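You operate a simulated robot arm through the tools that you are given. There is no shell and no other tool. Be economical: measure what you need, move in short steps, check, and stop when the job is done.

You are at the controls of a simulated robot arm. One attempt, no reset.

TASK
Swing both feeler levers off, then brush the dust off the truing wheel.
Fine: the wheel stays locked; the pink brush goes back.

It is judged by the outcome, as a careful person would: the job done as asked, and still so three seconds after it is handed in. It fails if anything else is knocked over, pushed out of place, dropped, spilled or broken.

THE ROBOT
A 7-joint arm with a two-finger parallel gripper, fixed in place. Base frame: the origin is at the foot of the arm, x ahead of it, y to its left, z up. Lengths are in cm, angles in degrees, forces in N, time in s.
With the tool pointing down near the work surface it reaches from about 24 to 68 cm from the base axis. Its first joint turns from -66.0 to 66.0 degrees. Payload 2.4 kg.
Tool frame: the origin (TCP) lies between the finger pads and is the grasp point; the fingertips stand 3 cm ahead of it; z points along the fingers, y is the line along which they close. Largest opening 9.4 cm; finger width 2.8, thickness 1; the body of the gripper, 5 by 9.6 cm, starts 5.5 cm behind the TCP.
Orientation is told as [roll, pitch, yaw] about the base's x, y, z axes, in that order, counted from this pose: with the fingers straight down and closing along the base's y, the tool's x points along the base's -x, its y along +y and its z along -z.

THE INTERFACE
- The arm moves only by the tool drive_tool. Its argument "targets" is one flat list of numbers, 7 for each row, row after row: the shift along the tool's x, y, z in units of 30 mm (1.0 is 30 mm), then the turn, a rotation vector about the tool's x, y, z in units of 8 degrees (1.0 is 8 degrees), then the finger opening in cm, from 0 to 9.4. In form: [x, y, z, ax, ay, az, grip, x, y, z, ax, ay, az, grip, ...]. A call has 1 to 20 rows; each row shifts and turns the commanded pose from where the row before left it, along the tool's axes as they then stand. A call with a number of a shift or a turn outside -1 to 1 is refused whole. Rows are played at 5 a second. More than 5 cm and 8.6 degrees between two rows, or a gripper value outside its range, and nothing of the call is played. A pose out of reach is approached as far as the arm can. The call stops where the force on the tool passes 40 N (or 10 N more than at its start, if that is more) or the arm is blocked; 0.2 s more then pass. The fingers move at their own pace (about 15.3 cm/s each) and stop on an object; they squeeze with about 37 N. The grip force told is the motor's: it shows also when the fingers shut on nothing. Time passes only in rows, and 0.2 s behind the last, so rows that do not move let the fingers close. It gives the time, the measured TCP pose, the force on the tool (base axes), the opening and the grip force at its end, in the units of the frame above (readings bear some noise), and new pictures: "show" is both (left out), scene, wrist or none.
- Cameras (640 x 400 px; columns grow to the right, rows downward): "scene" is fixed at [7.48, 49.63, 145.62]; the picture's right is [-0.47, -0.88, 0.00], its down [-0.49, 0.26, -0.84] and it looks along [0.74, -0.39, -0.55] (base axes); focal length 331 px, centre (320, 200). "wrist" rides on the gripper at [-3.7, 0, -5.8] in the tool frame; the picture's right is [0.00, -1.00, 0.00], its down [0.97, 0.00, -0.24] and it looks along [0.24, 0.00, 0.97] (tool axes); focal length 218 px, centre (320, 200).
- point_at(camera, pixels): there is no depth. For up to 12 entries [column, row, z] of the newest picture of that camera ("zoom" is the newest enlarged one), the place [x, y] in the base frame at which the ray of that pixel passes the height z, good to about 0.2 cm, but the place of the scene camera against the robot may be out by one fixed shift of up to 2.5 cm in any direction. It takes no simulated time.
- close_up(camera, box): a new picture of the part [left, top, right, bottom] of that camera's present view, enlarged. It takes no simulated time.
- hand_in(): hands the job in; it is judged then, once.

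Keep the steps short. Do not move on a guess: measure, check each grasp and each placing, and mend mistakes. In all there are 80 turns and 120 pictures (those below and enlarged ones count). Leave the gripper open and the arm clear of the work at the hand-in unless told otherwise, and finish with a single line.

The tools are called after ">>>" as name(argument=value, ...) on one line, values as JSON. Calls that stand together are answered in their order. drive_tool: Moves the arm, as the interface text tells. Its arguments: {"type":"object","properties":{"targets":{"type":"array"},"show":{"type":"string","enum":["both","scene","wrist","none"]}},"required":["targets"]} The other tools are called the same way: point_at (camera, pixels) gives the place at which the rays of pixels pass given heights; close_up (camera, box) takes an enlarged picture of a part of a camera's view; hand_in () hands the job in.

At the start:

```text
clock: 0.0
tcp_pos: [33.91, 17.53, 117.53]
tool_rot: [-0.1, 0.0, 0.0]
force: [-0.6, 0.5, 1.0]
finger_gap: 9.41
gripper_force: 0.2
```

scene: 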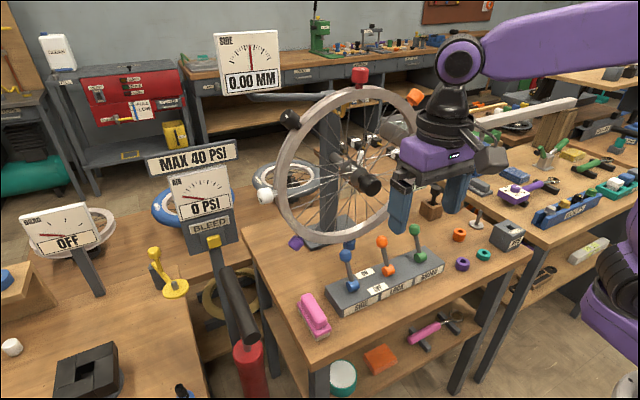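
wrist: 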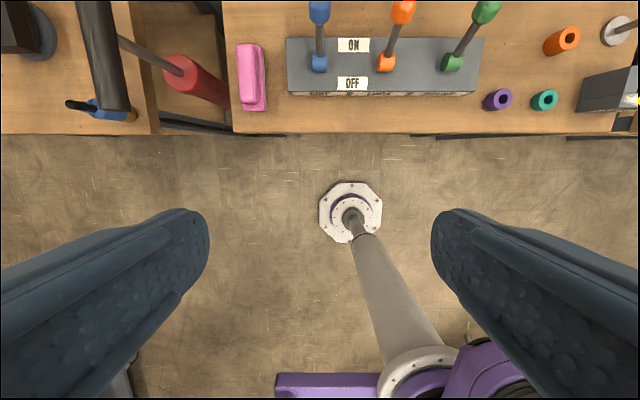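

I see a truing wheel at about (340,165), a lever box at about (390,275) and a pink brush at about (313,315). I'll take enlarged views first.

>>> close_up(camera="scene", box=[280, 210, 460, 350])

>>> close_up(camera="scene", box=[240, 60, 440, 260])

>>> close_up(camera="wrist", box=[220, 0, 640, 140])

```text
2.86 times, centred on (370, 280) of scene
```

zoom: 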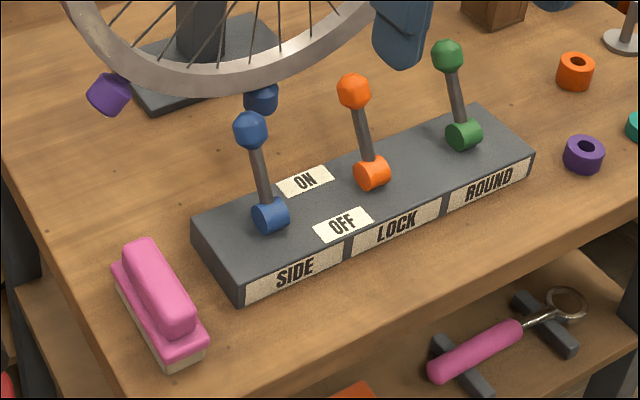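

```text
2.00 times, centred on (340, 160) of scene
```

zoom: 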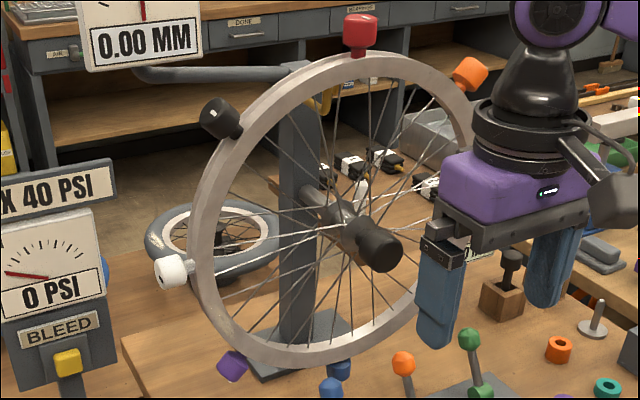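

```text
1.52 times, centred on (430, 70) of wrist
```

zoom: 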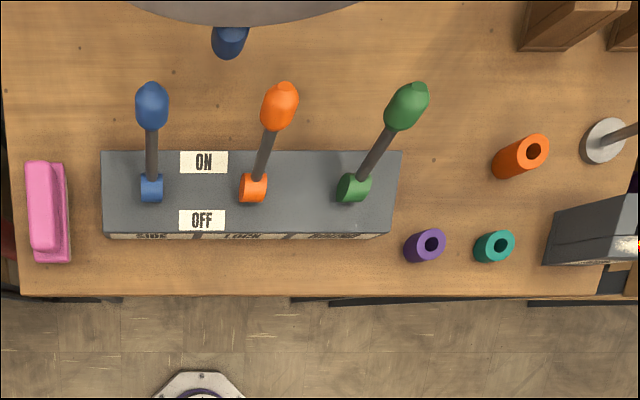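

I read three levers, all ON: blue SIDE, orange LOCK and green ROUND. I'll measure them and the brush with the wrist camera.

>>> point_at(camera="wrist", pixels=[[238, 44, 80], [266, 110, 80], [288, 92, 84], [476, 92, 84], [287, 38, 84], [484, 38, 84], [319, 62, 85], [386, 62, 85], [452, 62, 85], [320, 12, 92], [402, 10, 92], [486, 12, 92]])

>>> point_at(camera="scene", pixels=[[347, 307, 80], [330, 286, 84], [442, 263, 84], [356, 270, 84], [347, 243, 92], [381, 241, 92], [414, 229, 92], [330, 338, 80], [313, 315, 83], [318, 245, 80], [360, 70, 120], [365, 187, 110]])

```text
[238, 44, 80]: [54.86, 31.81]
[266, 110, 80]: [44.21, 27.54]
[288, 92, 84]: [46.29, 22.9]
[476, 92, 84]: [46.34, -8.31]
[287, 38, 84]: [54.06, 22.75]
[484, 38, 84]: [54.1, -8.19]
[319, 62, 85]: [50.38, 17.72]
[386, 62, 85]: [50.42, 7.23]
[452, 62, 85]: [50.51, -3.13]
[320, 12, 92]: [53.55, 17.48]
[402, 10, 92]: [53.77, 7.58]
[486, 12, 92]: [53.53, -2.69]
```

```text
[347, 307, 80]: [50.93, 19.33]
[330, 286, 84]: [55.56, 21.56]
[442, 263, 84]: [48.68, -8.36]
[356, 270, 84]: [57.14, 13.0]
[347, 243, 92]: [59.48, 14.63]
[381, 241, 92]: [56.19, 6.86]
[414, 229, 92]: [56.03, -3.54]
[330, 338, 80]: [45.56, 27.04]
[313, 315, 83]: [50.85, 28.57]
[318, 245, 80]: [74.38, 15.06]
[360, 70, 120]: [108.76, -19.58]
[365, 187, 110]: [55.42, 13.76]
```

Feelers SIDE (y≈17.7) and ROUND (y≈-3.1) must come toward the robot. LOCK (y≈7.2) stays. I can't see the dust yet, so I'll tilt the tool up in free air to look at the wheel with the wrist camera.

>>> drive_tool(targets=[0, -0.5, 0, 0, -1, 0, 9.4, 0, -0.5, 0, 0, -1, 0, 9.4, 0, -0.5, 0, 0, -1, 0, 9.4, 0, -0.5, 0, 0, -1, 0, 9.4, 0, 0, 0, 0, -1, 0, 9.4, 0, 0, 0, 0, -1, 0, 9.4, 0, 0, 0, 0, -1, 0, 9.4, 0, 0, 0, 0, -1, 0, 9.4, 0, 0, 0, 0, 0, 0, 9.4])

```text
clock: 2.0
tcp_pos: [34.15, 11.14, 117.55]
tool_rot: [-0.9, -60.4, 0.5]
force: [-0.7, 0.4, -0.9]
finger_gap: 9.4
gripper_force: 0.1
out of reach, approached as far as the arm can: row 7
```

scene: 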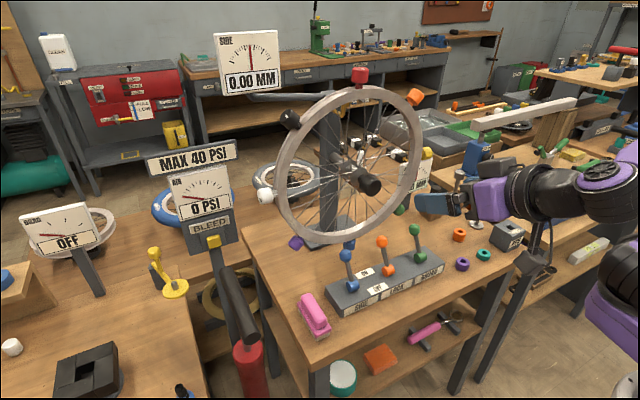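
wrist: 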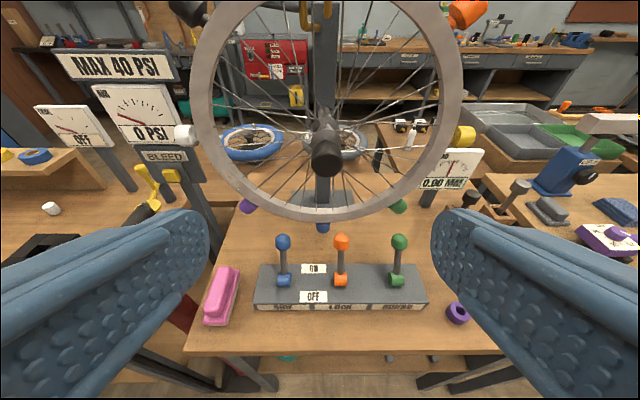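

The wheel faces the robot, with coloured markers around its rim. I'll enlarge it to look for dust.

>>> close_up(camera="wrist", box=[160, 0, 480, 230])

>>> close_up(camera="scene", box=[250, 60, 440, 180])

>>> close_up(camera="scene", box=[260, 160, 440, 275])

```text
1.74 times, centred on (320, 115) of wrist
```

zoom: 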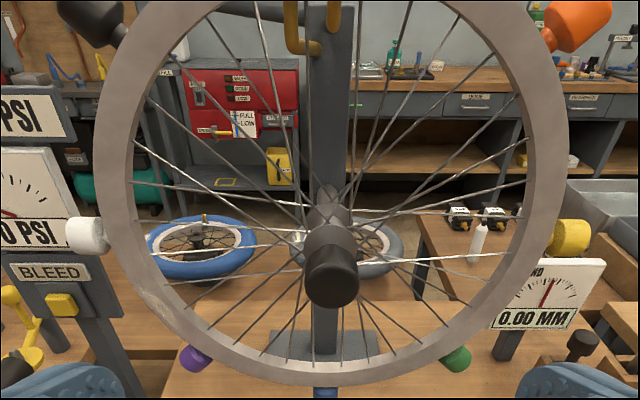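

```text
3.33 times, centred on (345, 120) of scene
```

zoom: 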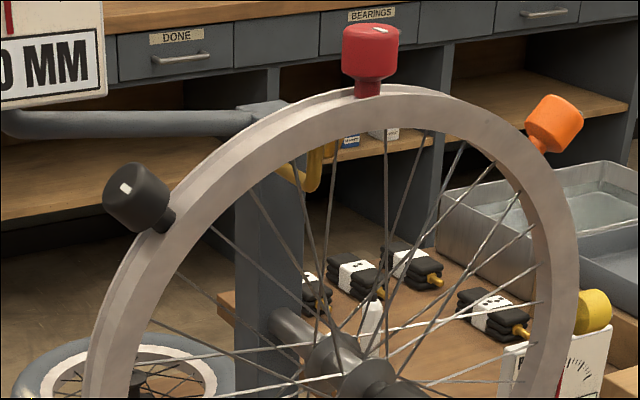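

```text
3.48 times, centred on (350, 218) of scene
```

zoom: 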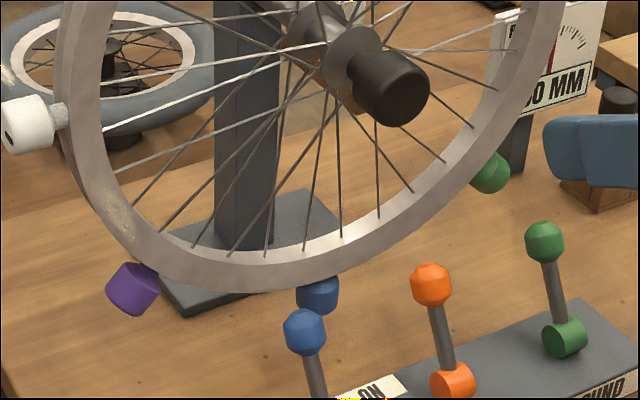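

I see faint speckles on the rim between the white and purple markers, at scene (285,217). I'll enlarge that spot.

>>> close_up(camera="scene", box=[262, 190, 326, 250])

>>> close_up(camera="wrist", box=[180, 100, 300, 230])

>>> close_up(camera="wrist", box=[340, 100, 470, 230])

```text
6.67 times, centred on (294, 220) of scene
```

zoom: 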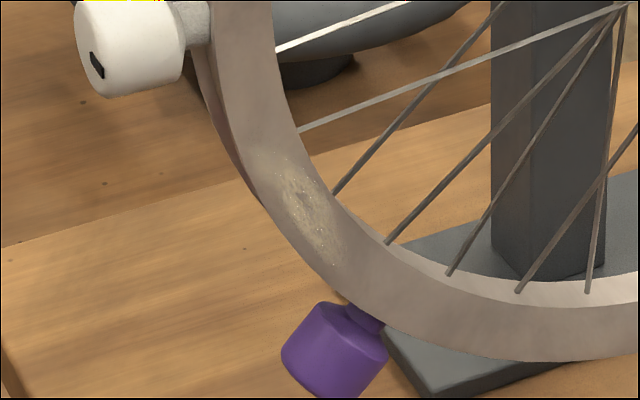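

```text
3.08 times, centred on (240, 165) of wrist
```

zoom: 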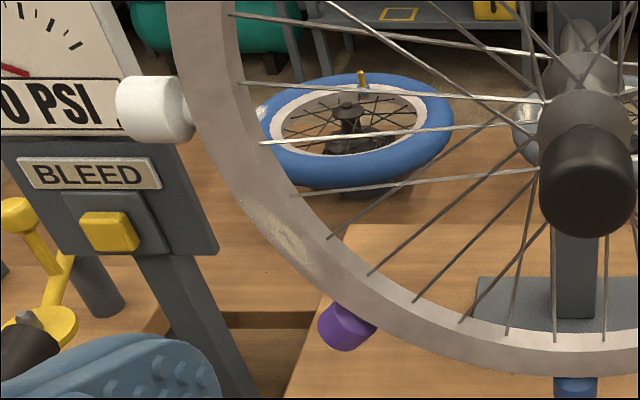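

```text
3.08 times, centred on (405, 165) of wrist
```

zoom: 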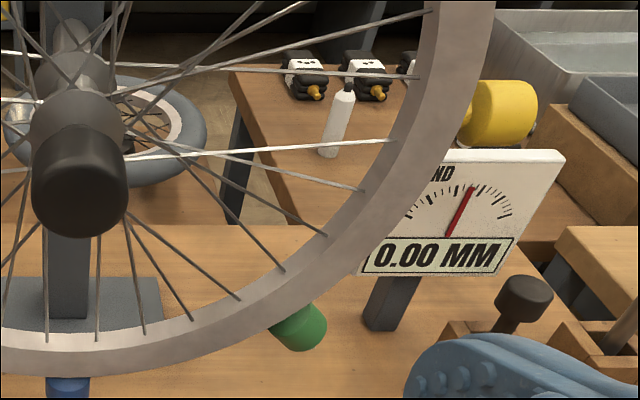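

The dust is at wrist (227,176). I'll get rays through the dust, the hub cap and the rim bottom, to triangulate with a later view.

>>> point_at(camera="wrist", pixels=[[227, 176, 90], [227, 176, 100], [327, 158, 90], [327, 158, 100], [323, 218, 85], [323, 218, 95], [283, 241, 88], [283, 241, 92], [398, 241, 90], [283, 281, 85], [322, 205, 80]])

>>> drive_tool(targets=[0, 0, 0, 0, 1, 0, 9.4, 0, 1, 0, 0, 1, 0, 9.4, 0, 1, 0, 0, 1, 0, 9.4, 0, 1, 0, 0, 0, 0, 9.4, 0, 1, 0, 0, 0, 0, 9.4, 0, 0, 0, 0, 0, 0, 9.4])

```text
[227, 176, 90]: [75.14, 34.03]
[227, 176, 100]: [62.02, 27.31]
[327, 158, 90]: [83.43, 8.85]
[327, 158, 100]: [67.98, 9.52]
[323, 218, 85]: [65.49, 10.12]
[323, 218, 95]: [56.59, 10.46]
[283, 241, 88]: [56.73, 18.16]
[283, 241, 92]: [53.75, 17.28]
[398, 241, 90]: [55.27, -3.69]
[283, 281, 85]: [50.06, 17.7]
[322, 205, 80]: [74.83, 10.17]
```

```text
clock: 3.4
tcp_pos: [34.44, 23.4, 117.27]
tool_rot: [-0.6, -36.1, -0.1]
force: [0.1, -0.3, 0.7]
finger_gap: 9.38
gripper_force: 0.2
```

scene: 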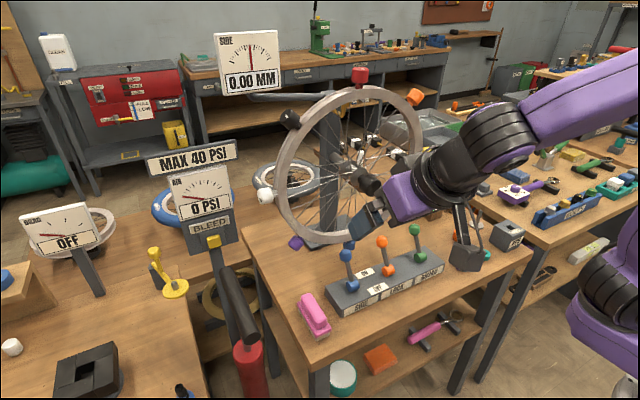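
wrist: 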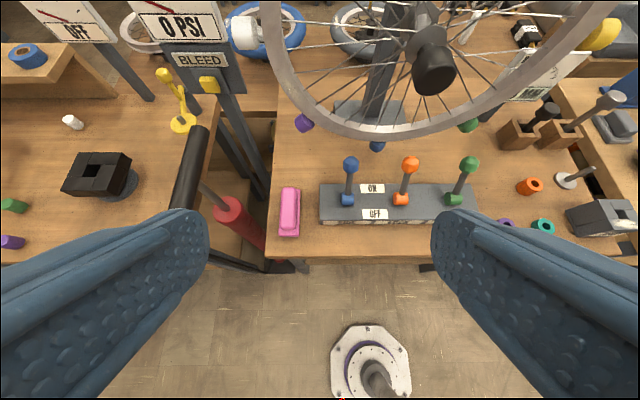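

>>> close_up(camera="wrist", box=[230, 0, 390, 150])

>>> close_up(camera="wrist", box=[270, 100, 500, 240])

```text
2.67 times, centred on (310, 75) of wrist
```

zoom: 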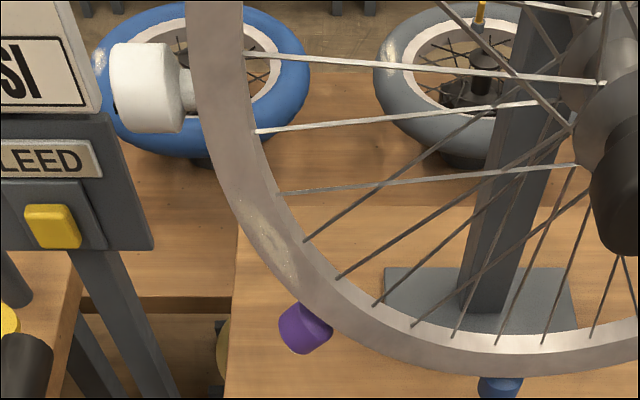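

```text
2.78 times, centred on (385, 170) of wrist
```

zoom: 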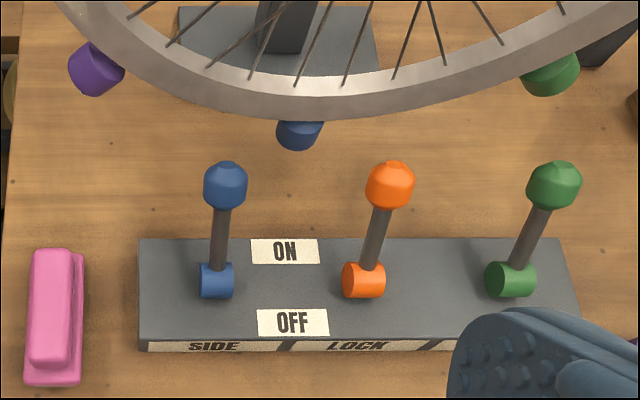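

>>> point_at(camera="wrist", pixels=[[291, 90, 90], [291, 90, 100], [434, 70, 90], [434, 70, 100], [388, 141, 85], [388, 141, 95], [350, 165, 92], [410, 165, 92], [469, 165, 92], [290, 191, 84], [290, 234, 83]])

```text
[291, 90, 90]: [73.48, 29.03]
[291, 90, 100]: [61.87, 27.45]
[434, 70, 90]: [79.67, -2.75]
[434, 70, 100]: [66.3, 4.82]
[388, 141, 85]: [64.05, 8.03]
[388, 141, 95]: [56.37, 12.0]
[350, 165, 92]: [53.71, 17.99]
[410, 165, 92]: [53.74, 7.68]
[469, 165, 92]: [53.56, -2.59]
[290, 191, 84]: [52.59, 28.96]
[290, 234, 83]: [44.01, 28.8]
```

I triangulated these:
- Lever knobs at about (53.6, y, 92)
- Lever pivots at about (50.4, y, 85)
- Wheel face at x≈62, with its centre at about (y 10, z 107)
- Dust at about (62.3, 27.5, 99.8)

I'll straighten the tool and go above the blue SIDE knob.

>>> drive_tool(targets=[0, 0, 0, 0, 1, 0, 5, 0, 0, 0, 0, 1, 0, 5, 0, 0, 0, 0, 1, 0, 5, 0, 0, 0, 0, 1, 0, 5, 0, 0, 0, 0, 0.51, 0, 5, -0.914, -0.276, 0.5, 0, 0, 0, 5, -0.914, -0.276, 0.5, 0, 0, 0, 5, -0.914, -0.276, 0.5, 0, 0, 0, 5, -0.914, -0.276, 0.5, 0, 0, 0, 5, -0.914, -0.276, 0.5, 0, 0, 0, 5, -0.914, -0.276, 0.5, 0, 0, 0, 5, -0.914, -0.276, 0.5, 0, 0, 0, 5, 0, 0, 0, 0, 0, 0, 5])

```text
clock: 6.2
tcp_pos: [53.47, 17.1, 107.11]
tool_rot: [-0.6, -0.2, -0.4]
force: [0.5, 0.2, 0.0]
finger_gap: 4.97
gripper_force: 0.0
```

scene: 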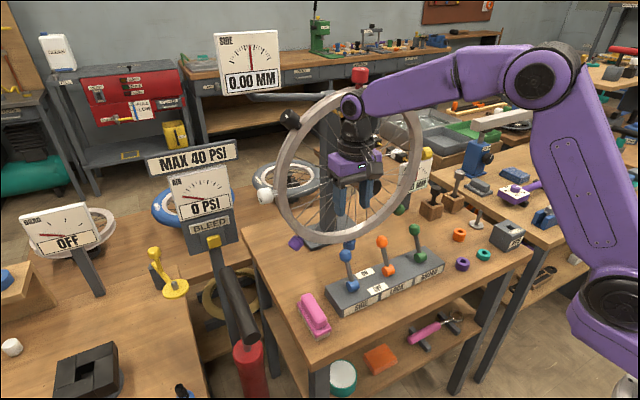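
wrist: 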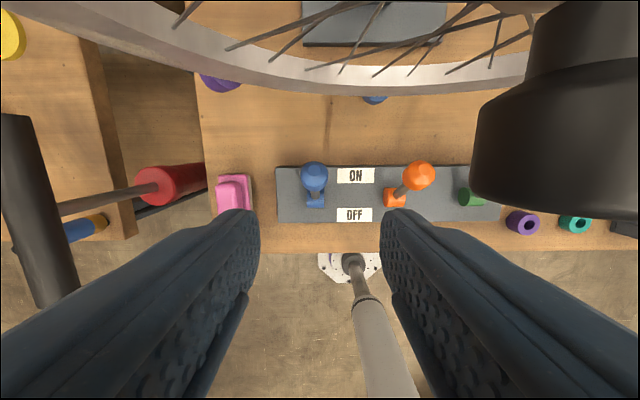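

The SIDE knob (315,176) sits nearly centred between the fingers. I'll shift 0.5 cm in +y and descend to the knob height.

>>> drive_tool(targets=[0, 0.17, 0.8, 0, 0, 0, 5, 0, 0, 0.8, 0, 0, 0, 5, 0, 0, 0.8, 0, 0, 0, 5, 0, 0, 0.8, 0, 0, 0, 5, 0, 0, 0.8, 0, 0, 0, 5, 0, 0, 0.7, 0, 0, 0, 5, 0, 0, 0, 0, 0, 0, 5])

```text
clock: 7.8
tcp_pos: [53.61, 17.95, 92.76]
tool_rot: [-0.5, -0.2, -0.4]
force: [-0.4, -0.4, 0.5]
finger_gap: 5.0
gripper_force: 0.0
```

scene: 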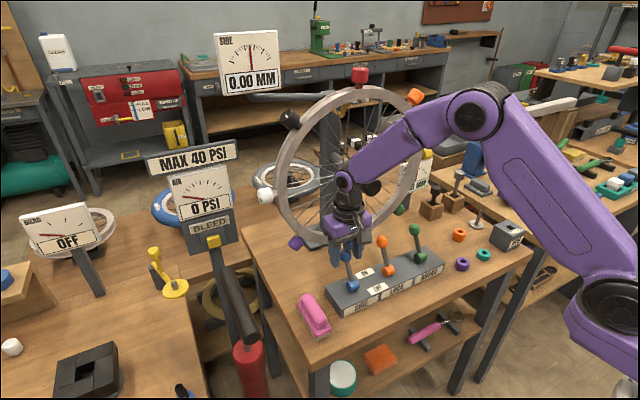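
wrist: 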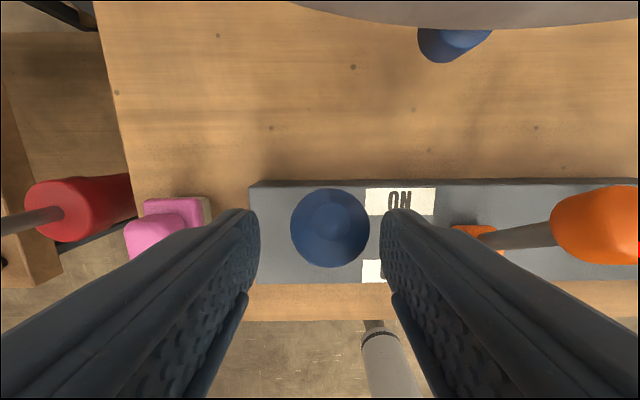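

The knob at (330,228) appears slightly farther out and lower, at about (54.2, 17.5, 90.8). I'll adjust and close on it.

>>> drive_tool(targets=[-0.2, -0.13, 0.45, 0, 0, 0, 5, 0, 0, 0, 0, 0, 0, 0, 0, 0, 0, 0, 0, 0, 0, 0, 0, 0, 0, 0, 0, 0])

```text
clock: 8.8
tcp_pos: [54.2, 17.57, 91.55]
tool_rot: [-0.6, -0.2, -0.3]
force: [-2.9, 6.3, -2.3]
finger_gap: 2.72
gripper_force: 45.5
```

scene: 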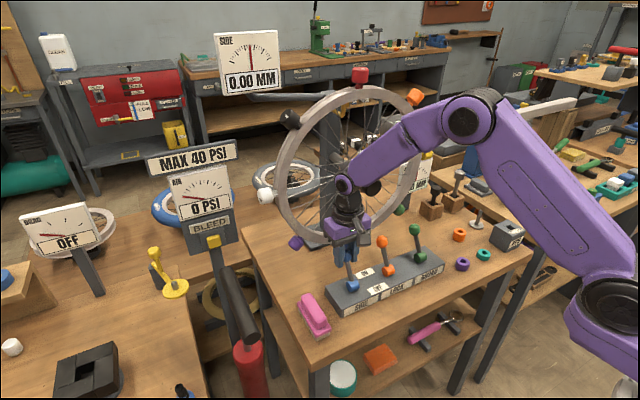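
wrist: 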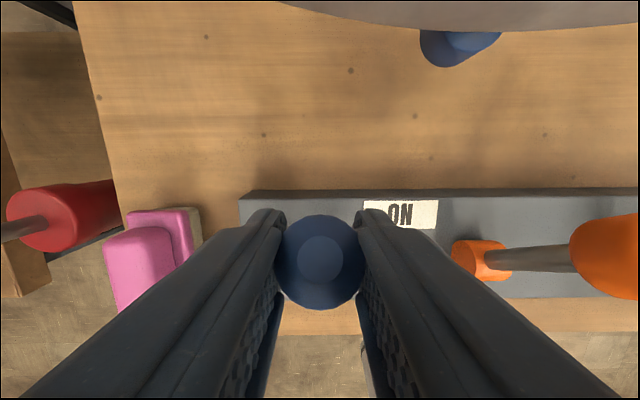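

The grip holds at 2.72 cm. I'll pull the knob back along its arc to the middle.

>>> drive_tool(targets=[0.373, 0, -0.173, 0, 0, 0, 0, 0.4, 0, -0.107, 0, 0, 0, 0, 0.41, 0, -0.037, 0, 0, 0, 0, 0, 0, 0, 0, 0, 0, 0], show="wrist")

```text
clock: 9.8
tcp_pos: [51.14, 17.58, 92.77]
tool_rot: [0.0, -1.1, -0.3]
force: [16.5, 10.9, 24.1]
finger_gap: 2.69
gripper_force: 45.2
```

wrist: 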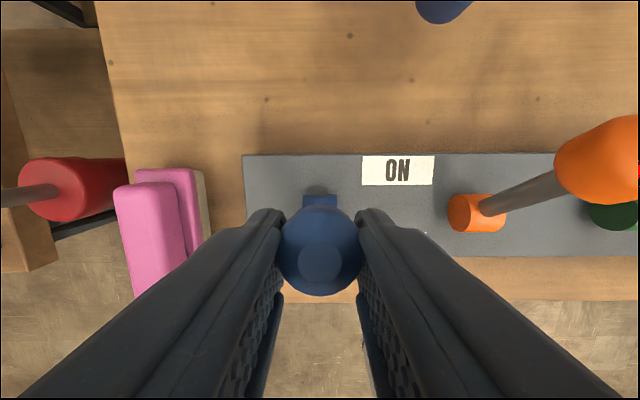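

The lever follows. Forces show the arc is slightly higher than I commanded, so I'll continue with a little less descent.

>>> drive_tool(targets=[0.3, 0, -0.1, 0, 0, 0, 0, 0.35, 0, 0.03, 0, 0, 0, 0, 0.35, 0, 0.08, 0, 0, 0, 0, 0, 0, 0, 0, 0, 0, 0], show="wrist")

```text
clock: 10.8
tcp_pos: [48.04, 17.41, 92.51]
tool_rot: [-0.2, -0.7, -0.3]
force: [12.0, 16.4, 12.9]
finger_gap: 2.71
gripper_force: 44.6
```

wrist: 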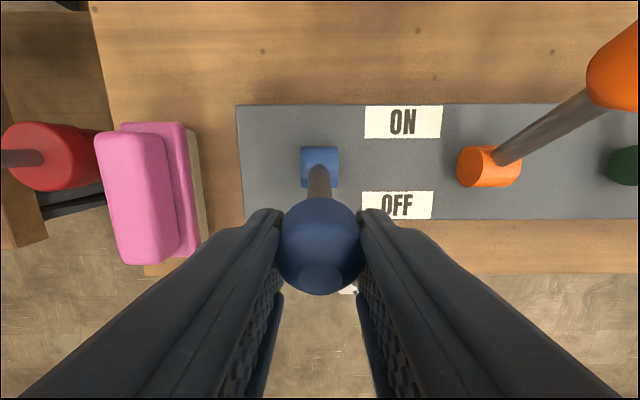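

It's past centre. I'll continue to its end stop.

>>> drive_tool(targets=[0.3, 0, 0.1, 0, 0, 0, 0, 0.25, 0, 0.13, 0, 0, 0, 0, 0, 0, 0, 0, 0, 0, 0], show="both")

```text
clock: 11.6
tcp_pos: [46.27, 17.6, 91.75]
tool_rot: [-0.2, -0.9, -0.4]
force: [14.8, 21.8, 4.0]
finger_gap: 2.74
gripper_force: 45.0
```

scene: 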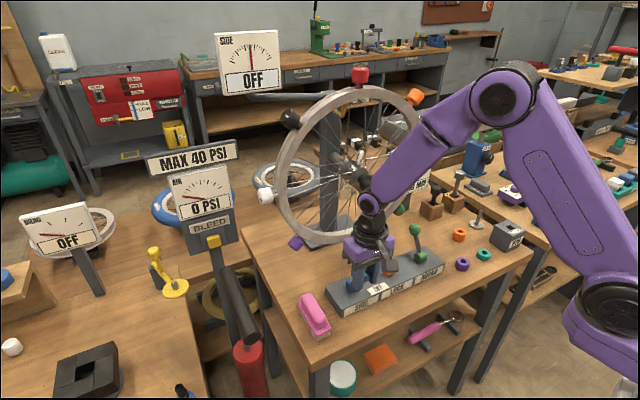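
wrist: 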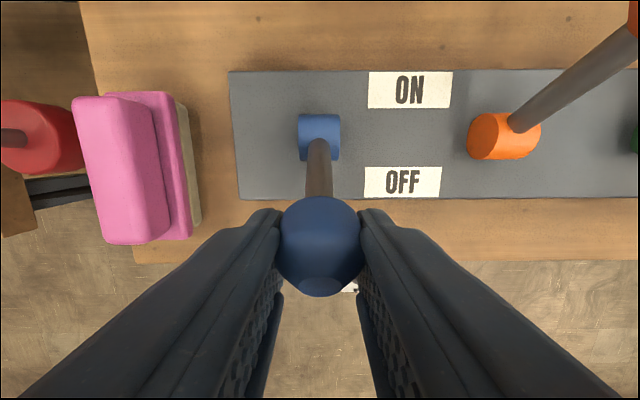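

The SIDE gauge now reads OFF. I'll release, lift, and go over the green ROUND knob, passing high over the orange LOCK.

>>> drive_tool(targets=[0, 0, 0, 0, 0, 0, 5, 0, 0, 0, 0, 0, 0, 5, 0, 0, -0.8, 0, 0, 0, 5, 0, 0, -0.8, 0, 0, 0, 5, 0, 0, -0.8, 0, 0, 0, 5, 0, 0, -0.8, 0, 0, 0, 5, 0, 0, -0.8, 0, 0, 0, 5, 0, -0.98, 0, 0, 0, 0, 5, 0, -0.98, 0, 0, 0, 0, 5, 0, -0.98, 0, 0, 0, 0, 5, 0, -0.98, 0, 0, 0, 0, 5, 0, -0.98, 0, 0, 0, 0, 5, 0, -0.98, 0, 0, 0, 0, 5, 0, -0.95, 0, 0, 0, 0, 5, 0, 0, 0, 0, 0, 0, 5])

```text
clock: 14.8
tcp_pos: [45.9, -3.2, 103.87]
tool_rot: [-0.5, -0.1, -0.4]
force: [-0.7, -0.3, 0.3]
finger_gap: 5.02
gripper_force: 0.0
```

scene: 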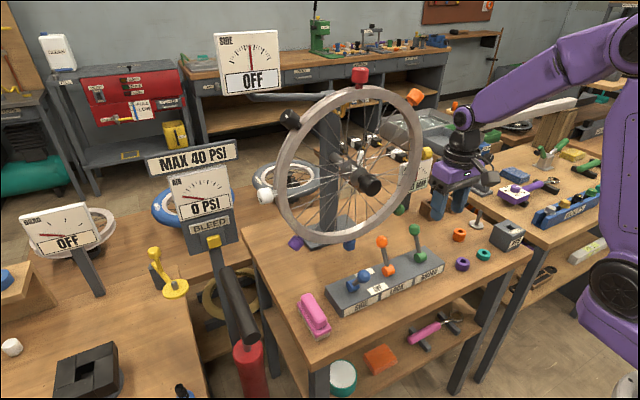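
wrist: 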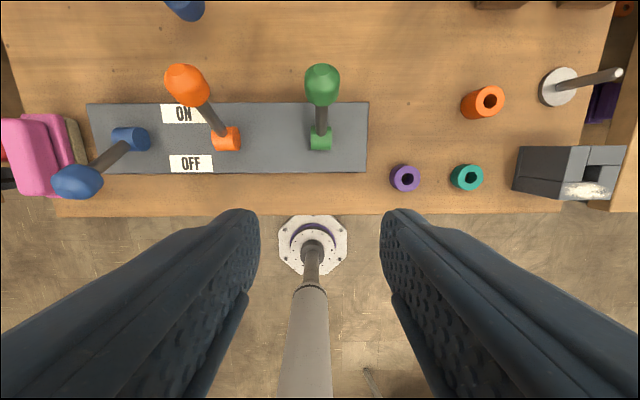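

SIDE stays off and LOCK is untouched. The green knob is in line at (321,85). I'll move over it and down to z≈91.5.

>>> drive_tool(targets=[-0.9, 0, 0, 0, 0, 0, 5, -0.9, 0, 0, 0, 0, 0, 5, -0.9, 0, 0.3, 0, 0, 0, 5, 0, 0, 0.8, 0, 0, 0, 5, 0, 0, 0.8, 0, 0, 0, 5, 0, 0, 0.8, 0, 0, 0, 5, 0, 0, 0.8, 0, 0, 0, 5, 0, 0, 0.6, 0, 0, 0, 5, 0, 0, 0, 0, 0, 0, 5])

```text
clock: 16.8
tcp_pos: [53.92, -3.15, 91.71]
tool_rot: [-0.6, -0.2, -0.5]
force: [-0.9, 0.1, -0.7]
finger_gap: 4.99
gripper_force: 0.1
```

scene: 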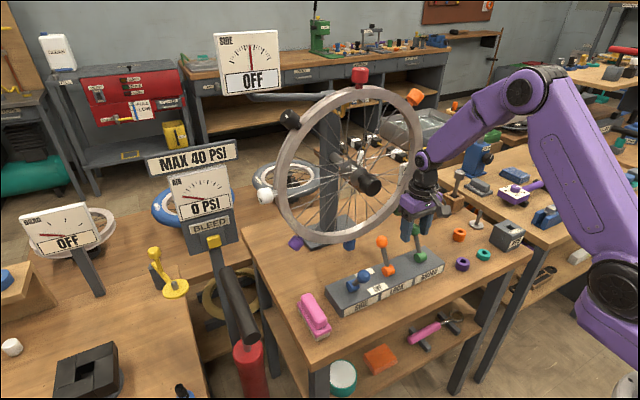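
wrist: 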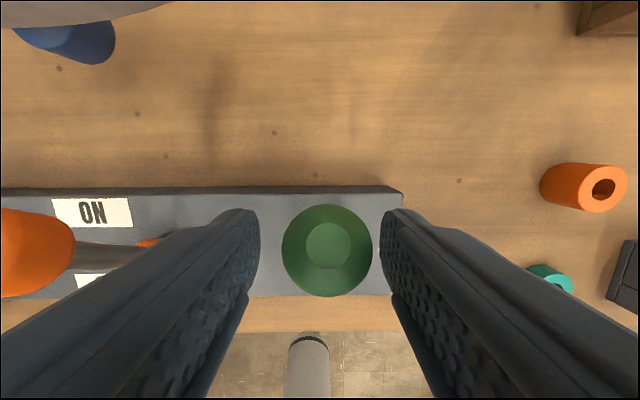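

The green knob is centred at (328,250). I'll close on it and pull it to mid-arc.

>>> drive_tool(targets=[-0.1, -0.08, 0.05, 0, 0, 0, 5, 0, 0, 0, 0, 0, 0, 0, 0, 0, 0, 0, 0, 0, 0, 0, 0, 0, 0, 0, 0, 0, 0.373, 0, -0.23, 0, 0, 0, 0, 0.36, 0, -0.13, 0, 0, 0, 0, 0.36, 0, -0.06, 0, 0, 0, 0, 0, 0, 0, 0, 0, 0, 0], show="wrist")

```text
clock: 18.6
tcp_pos: [51.15, -3.45, 92.76]
tool_rot: [-0.6, -0.8, -0.3]
force: [17.2, 17.3, 5.9]
finger_gap: 2.67
gripper_force: 45.3
```

wrist: 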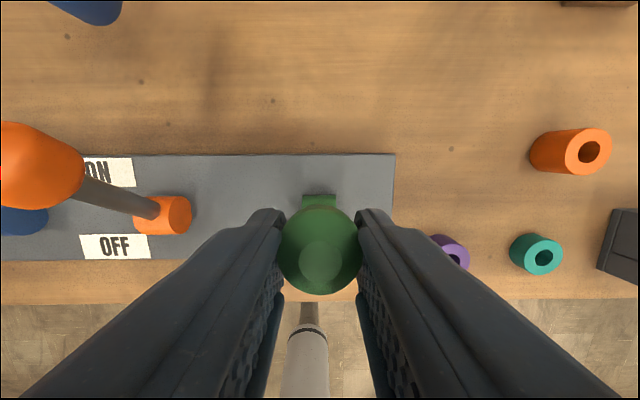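

The lever is following well. I'll pull it on to its end.

>>> drive_tool(targets=[0.33, 0, 0, 0, 0, 0, 0, 0.35, 0, 0.04, 0, 0, 0, 0, 0.35, 0, 0.09, 0, 0, 0, 0, 0.3, 0, 0.1, 0, 0, 0, 0, 0.25, 0, 0.13, 0, 0, 0, 0, 0, 0, 0, 0, 0, 0, 0])

```text
clock: 20.0
tcp_pos: [46.17, -3.33, 91.59]
tool_rot: [-0.6, -0.6, -0.4]
force: [10.8, 22.8, 13.7]
finger_gap: 2.7
gripper_force: 44.5
```

scene: 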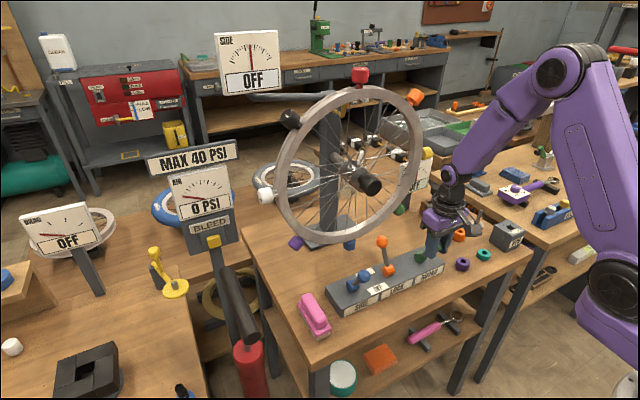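
wrist: 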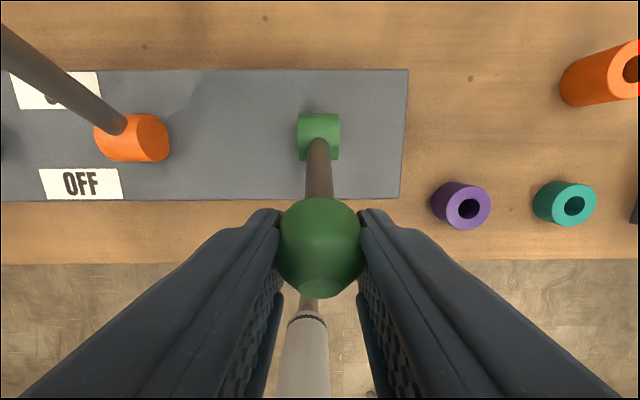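

The green lever is fully back. I'll release, lift and travel high to above the pink brush, then check the ROUND gauge.

>>> drive_tool(targets=[0, 0, 0, 0, 0, 0, 5, 0, 0, 0, 0, 0, 0, 5, 0, 0, -0.85, 0, 0, 0, 5, 0, 0, -0.85, 0, 0, 0, 5, 0, 0, -0.85, 0, 0, 0, 5, 0, 0, -0.85, 0, 0, 0, 6, 0, 0, -0.85, 0, 0, 0, 6, 0, 1, 0, 0, 0, 0, 6, 0, 1, 0, 0, 0, 0, 6, 0, 1, 0, 0, 0, 0, 6, 0, 1, 0, 0, 0, 0, 6, 0, 1, 0, 0, 0, 0, 6, -0.3, 1, 0, 0, 0, 0, 6, -0.3, 1, 0, 0, 0, 0, 6, -0.3, 1, 0, 0, 0, 0, 6, 0, 1, 0, 0, 0, 0, 6, 0, 1, 0, 0, 0, 0, 6, 0, 0.75, 0, 0, 0, 0, 6, 0, 0, 0, 0, 0, 0, 6])

```text
clock: 24.0
tcp_pos: [48.97, 28.53, 104.17]
tool_rot: [-0.6, -0.1, -0.5]
force: [0.3, -0.1, 1.4]
finger_gap: 5.97
gripper_force: 0.0
```

scene: 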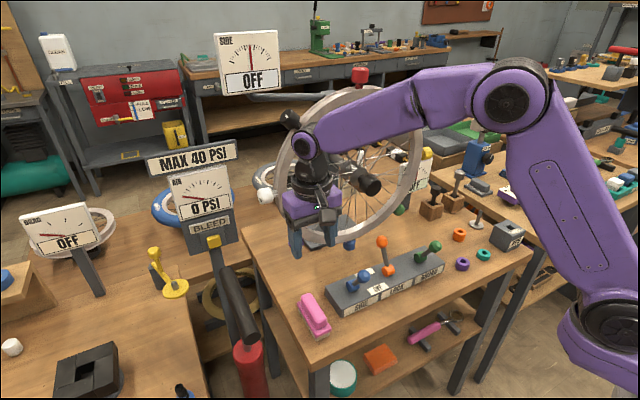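
wrist: 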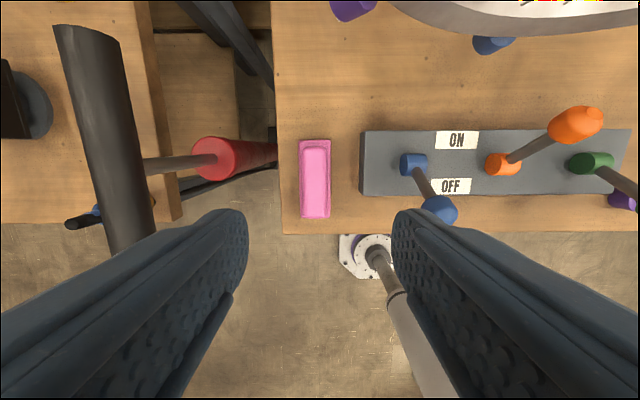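

Both levers lean to OFF and LOCK stays ON. I'll measure the brush and enlarge the ROUND gauge.

>>> close_up(camera="scene", box=[280, 210, 460, 350])

>>> close_up(camera="scene", box=[380, 130, 450, 220])

>>> close_up(camera="wrist", box=[270, 110, 370, 240])

>>> point_at(camera="wrist", pixels=[[299, 140, 82], [331, 140, 82], [301, 218, 82], [331, 218, 82], [303, 147, 84.5], [326, 147, 84.5], [304, 217, 84.5], [328, 217, 84.5]])

```text
2.86 times, centred on (370, 280) of scene
```

zoom: 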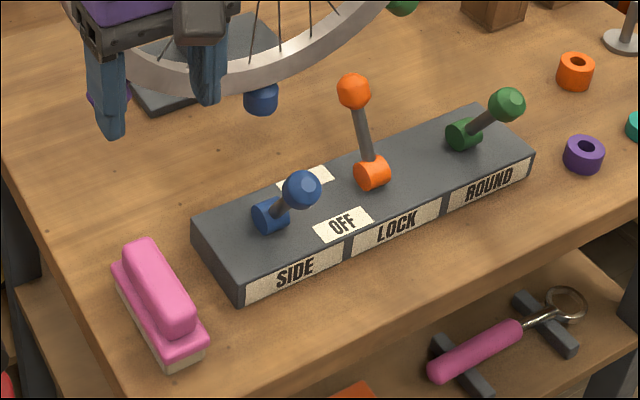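

```text
4.44 times, centred on (415, 175) of scene
```

zoom: 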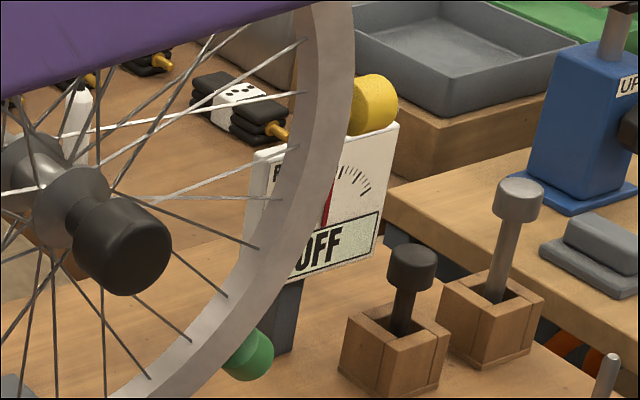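

```text
3.08 times, centred on (320, 175) of wrist
```

zoom: 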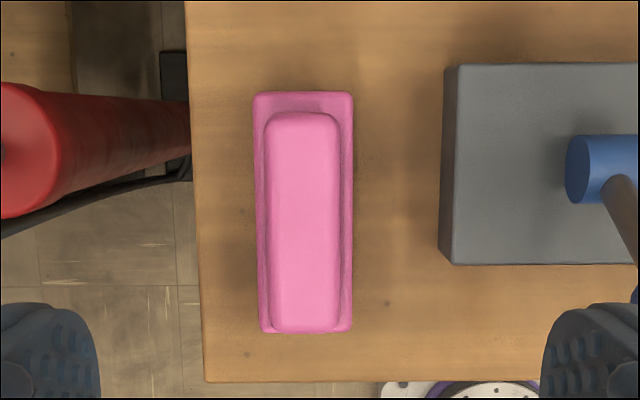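

```text
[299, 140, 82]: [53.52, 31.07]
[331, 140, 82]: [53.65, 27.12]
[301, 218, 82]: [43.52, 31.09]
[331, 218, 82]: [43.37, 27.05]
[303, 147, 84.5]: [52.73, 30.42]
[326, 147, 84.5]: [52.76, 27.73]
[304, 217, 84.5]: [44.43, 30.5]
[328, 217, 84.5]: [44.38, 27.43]
```

The ROUND gauge reads OFF too. The brush is centred at about (48.6, 29.05), with a 4×10 base and a 2.7 cm wide handle. I'll descend to z≈89 for a check.

>>> drive_tool(targets=[0.12, 0.17, 0.8, 0, 0, 0, 6, 0, 0, 0.8, 0, 0, 0, 6, 0, 0, 0.8, 0, 0, 0, 6, 0, 0, 0.8, 0, 0, 0, 6, 0, 0, 0.9, 0, 0, 0, 6, 0, 0, 0.9, 0, 0, 0, 6, 0, 0, 0, 0, 0, 0, 6])

>>> close_up(camera="scene", box=[280, 260, 360, 350])

```text
clock: 25.6
tcp_pos: [48.78, 29.12, 88.8]
tool_rot: [-0.6, -0.2, -0.3]
force: [0.0, -0.8, 0.4]
finger_gap: 5.99
gripper_force: 0.1
```

scene: 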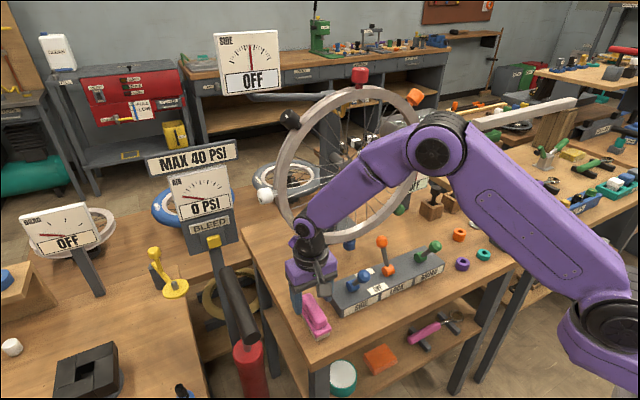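
wrist: 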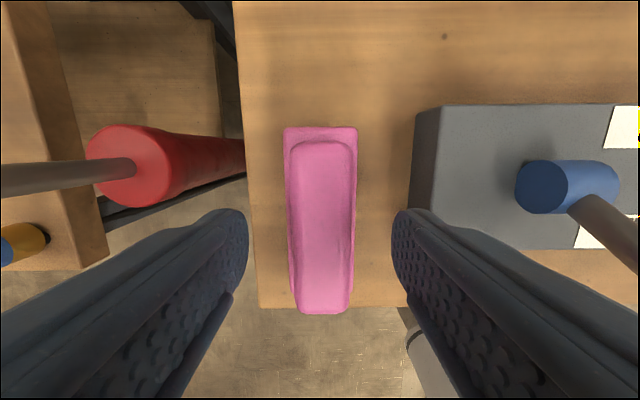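

```text
4.44 times, centred on (320, 305) of scene
```

zoom: 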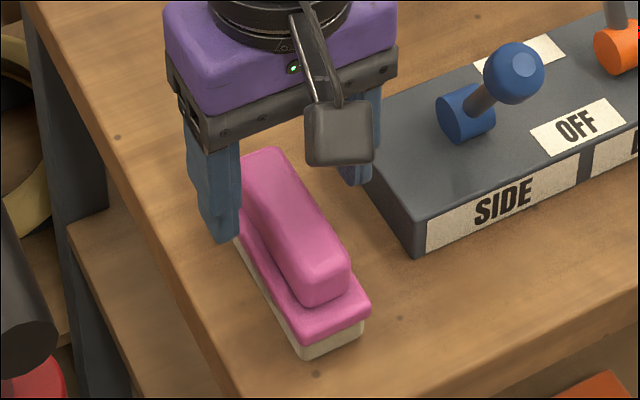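

The handle top works out at z≈85.6. I'll lower to TCP z≈86.0, so the tips sit just above the base plate, and close.

>>> drive_tool(targets=[0.03, 0, 0.5, 0, 0, 0, 6, 0, 0, 0.42, 0, 0, 0, 6, 0, 0, 0, 0, 0, 0, 0, 0, 0, 0, 0, 0, 0, 0, 0, 0, 0, 0, 0, 0, 0])

>>> close_up(camera="scene", box=[280, 260, 360, 350])

```text
clock: 26.8
tcp_pos: [48.61, 29.21, 86.33]
tool_rot: [-0.5, -0.2, -0.4]
force: [-0.3, -0.4, 1.4]
finger_gap: 2.72
gripper_force: 37.0
```

scene: 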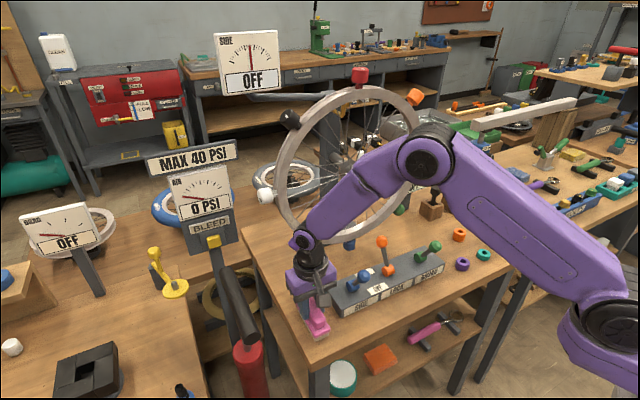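
wrist: 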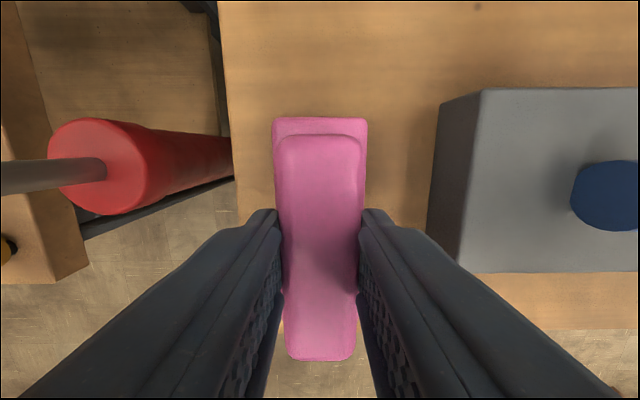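

```text
4.44 times, centred on (320, 305) of scene
```

zoom: 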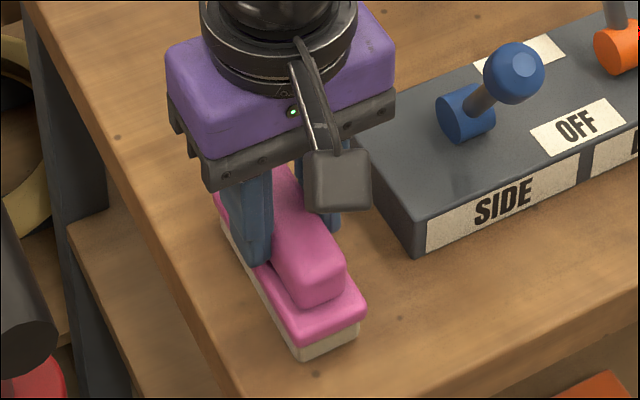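

The brush is held at 2.72 cm. I'll lift it, draw back to x≈44, and begin tilting the tool toward the wheel.

>>> drive_tool(targets=[0, 0, -0.8, 0, 0, 0, 0, 0, 0, -0.9, 0, 0, 0, 0, 0, 0, -0.9, 0, 0, 0, 0, 0.4, 0, -0.9, 0, 0, 0, 0, 0.4, 0, -0.9, 0, 0, 0, 0, 0.3, 0, 0, 0, 0, 0, 0, 0, 0, 0, 0, -1, 0, 0, 0, 0, 0, 0, -1, 0, 0, 0, 0, 0, 0, -1, 0, 0, 0, 0, 0, 0, -1, 0, 0, 0, 0, 0, 0, -1, 0, 0, 0, 0, 0, 0, -1, 0, 0, 0, 0, 0, 0, 0, 0, 0])

```text
clock: 29.6
tcp_pos: [45.23, 29.36, 99.46]
tool_rot: [-0.8, -48.2, 0.2]
force: [0.4, -0.1, -1.3]
finger_gap: 2.68
gripper_force: 37.3
```

scene: 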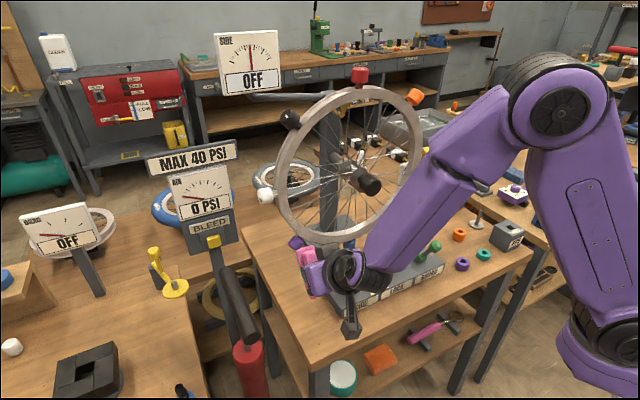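
wrist: 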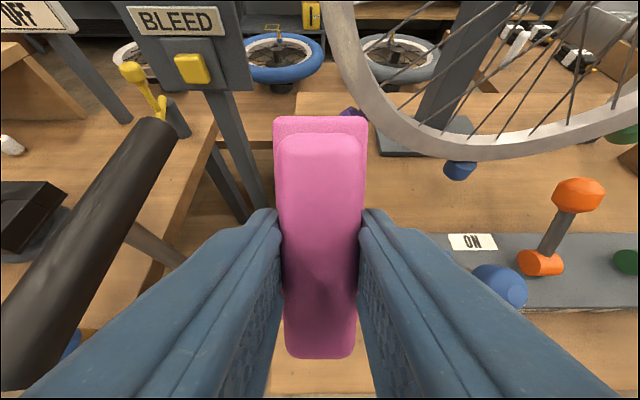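

That's within reach. I'll finish the tilt to about horizontal.

>>> drive_tool(targets=[0, 0, 0, 0, -1, 0, 0, 0, 0, 0, 0, -1, 0, 0, 0, 0, 0, 0, -1, 0, 0, 0, 0, 0, 0, -1, 0, 0, 0, 0, 0, 0, -1, 0, 0, 0, 0, 0, 0, -0.22, 0, 0, 0, 0, 0, 0, 0, 0, 0])

```text
clock: 31.2
tcp_pos: [45.29, 29.32, 99.43]
tool_rot: [-93.3, -89.6, 92.9]
force: [-0.1, 0.0, -0.3]
finger_gap: 2.71
gripper_force: 36.7
```

scene: 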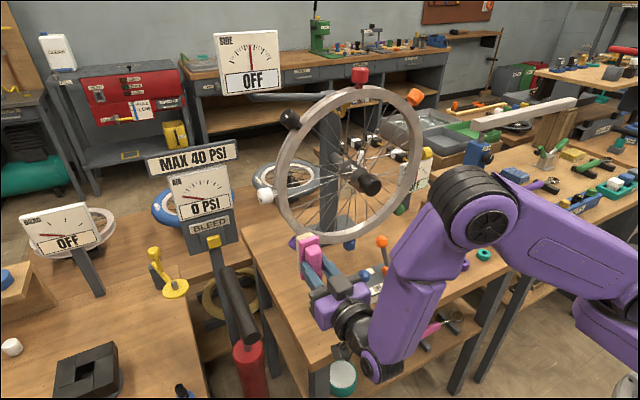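
wrist: 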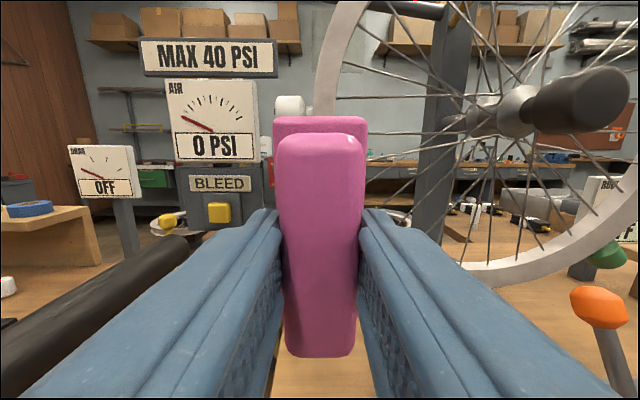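

The brush now faces the wheel with bristles toward +x. I'll move forward to TCP x≈54, lining up with the dust at y 27.5, z 100, and check the gap.

>>> drive_tool(targets=[-0.1, -0.3, 0.7, 0, 0, 0, 0, -0.1, -0.3, 0.7, 0, 0, 0, 0, 0, 0, 0.7, 0, 0, 0, 0, 0, 0, 0.7, 0, 0, 0, 0, 0, 0, 0, 0, 0, 0, 0])

>>> close_up(camera="scene", box=[250, 160, 390, 280])

```text
clock: 32.4
tcp_pos: [53.81, 27.56, 99.87]
tool_rot: [-81.4, -89.6, 81.0]
force: [-0.1, 0.0, 0.2]
finger_gap: 2.72
gripper_force: 37.1
```

scene: 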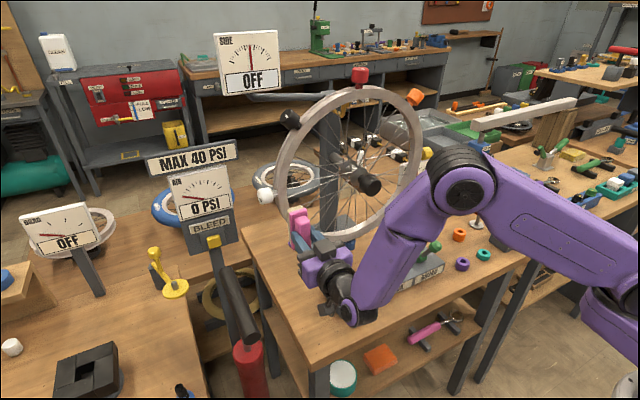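
wrist: 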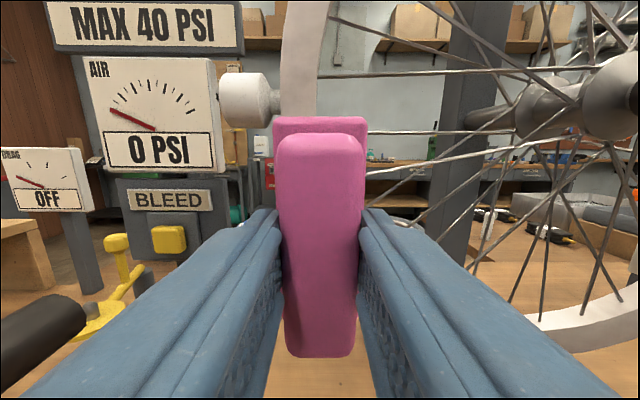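

```text
3.33 times, centred on (320, 220) of scene
```

zoom: 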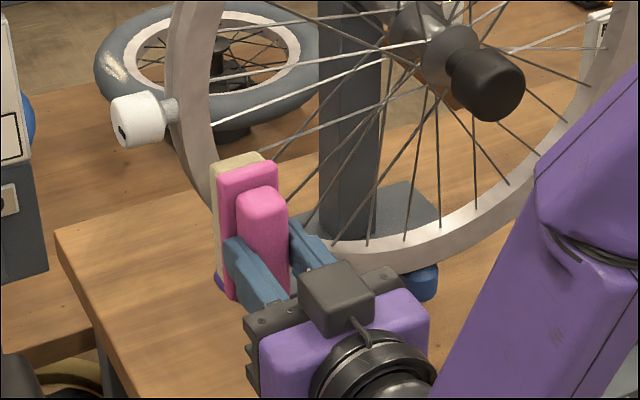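

The bristles are a short way off the rim and the brush covers the dust spot. I'll creep forward 1.5 cm and read the force.

>>> drive_tool(targets=[0, 0, 0.1, 0, 0, 0, 0, 0, 0, 0.1, 0, 0, 0, 0, 0, 0, 0.1, 0, 0, 0, 0, 0, 0, 0.1, 0, 0, 0, 0, 0, 0, 0.1, 0, 0, 0, 0, 0, 0, 0, 0, 0, 0, 0], show="none")

>>> close_up(camera="scene", box=[270, 190, 350, 260])

```text
clock: 33.8
tcp_pos: [55.25, 27.52, 99.99]
tool_rot: [-81.8, -89.4, 81.3]
force: [0.6, 1.2, -0.3]
finger_gap: 2.71
gripper_force: 36.8
```

```text
5.71 times, centred on (310, 225) of scene
```

zoom: 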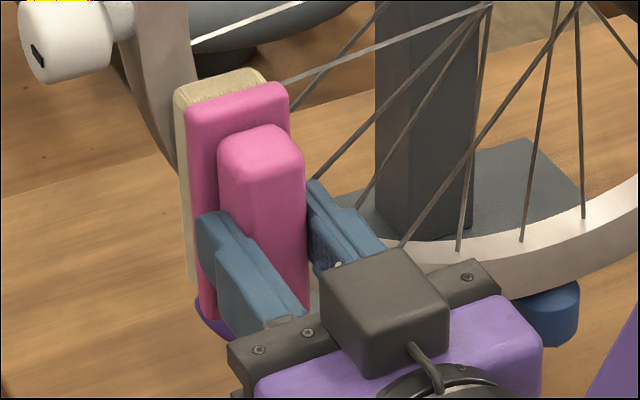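

There's no contact yet (force about 1 N). I'll creep further.

>>> drive_tool(targets=[0, 0, 0.07, 0, 0, 0, 0, 0, 0, 0.07, 0, 0, 0, 0, 0, 0, 0.07, 0, 0, 0, 0, 0, 0, 0, 0, 0, 0, 0], show="none")

```text
clock: 34.8
tcp_pos: [55.91, 27.51, 100.07]
tool_rot: [-83.6, -89.6, 83.1]
force: [-0.5, -0.1, -1.0]
finger_gap: 2.72
gripper_force: 36.9
```

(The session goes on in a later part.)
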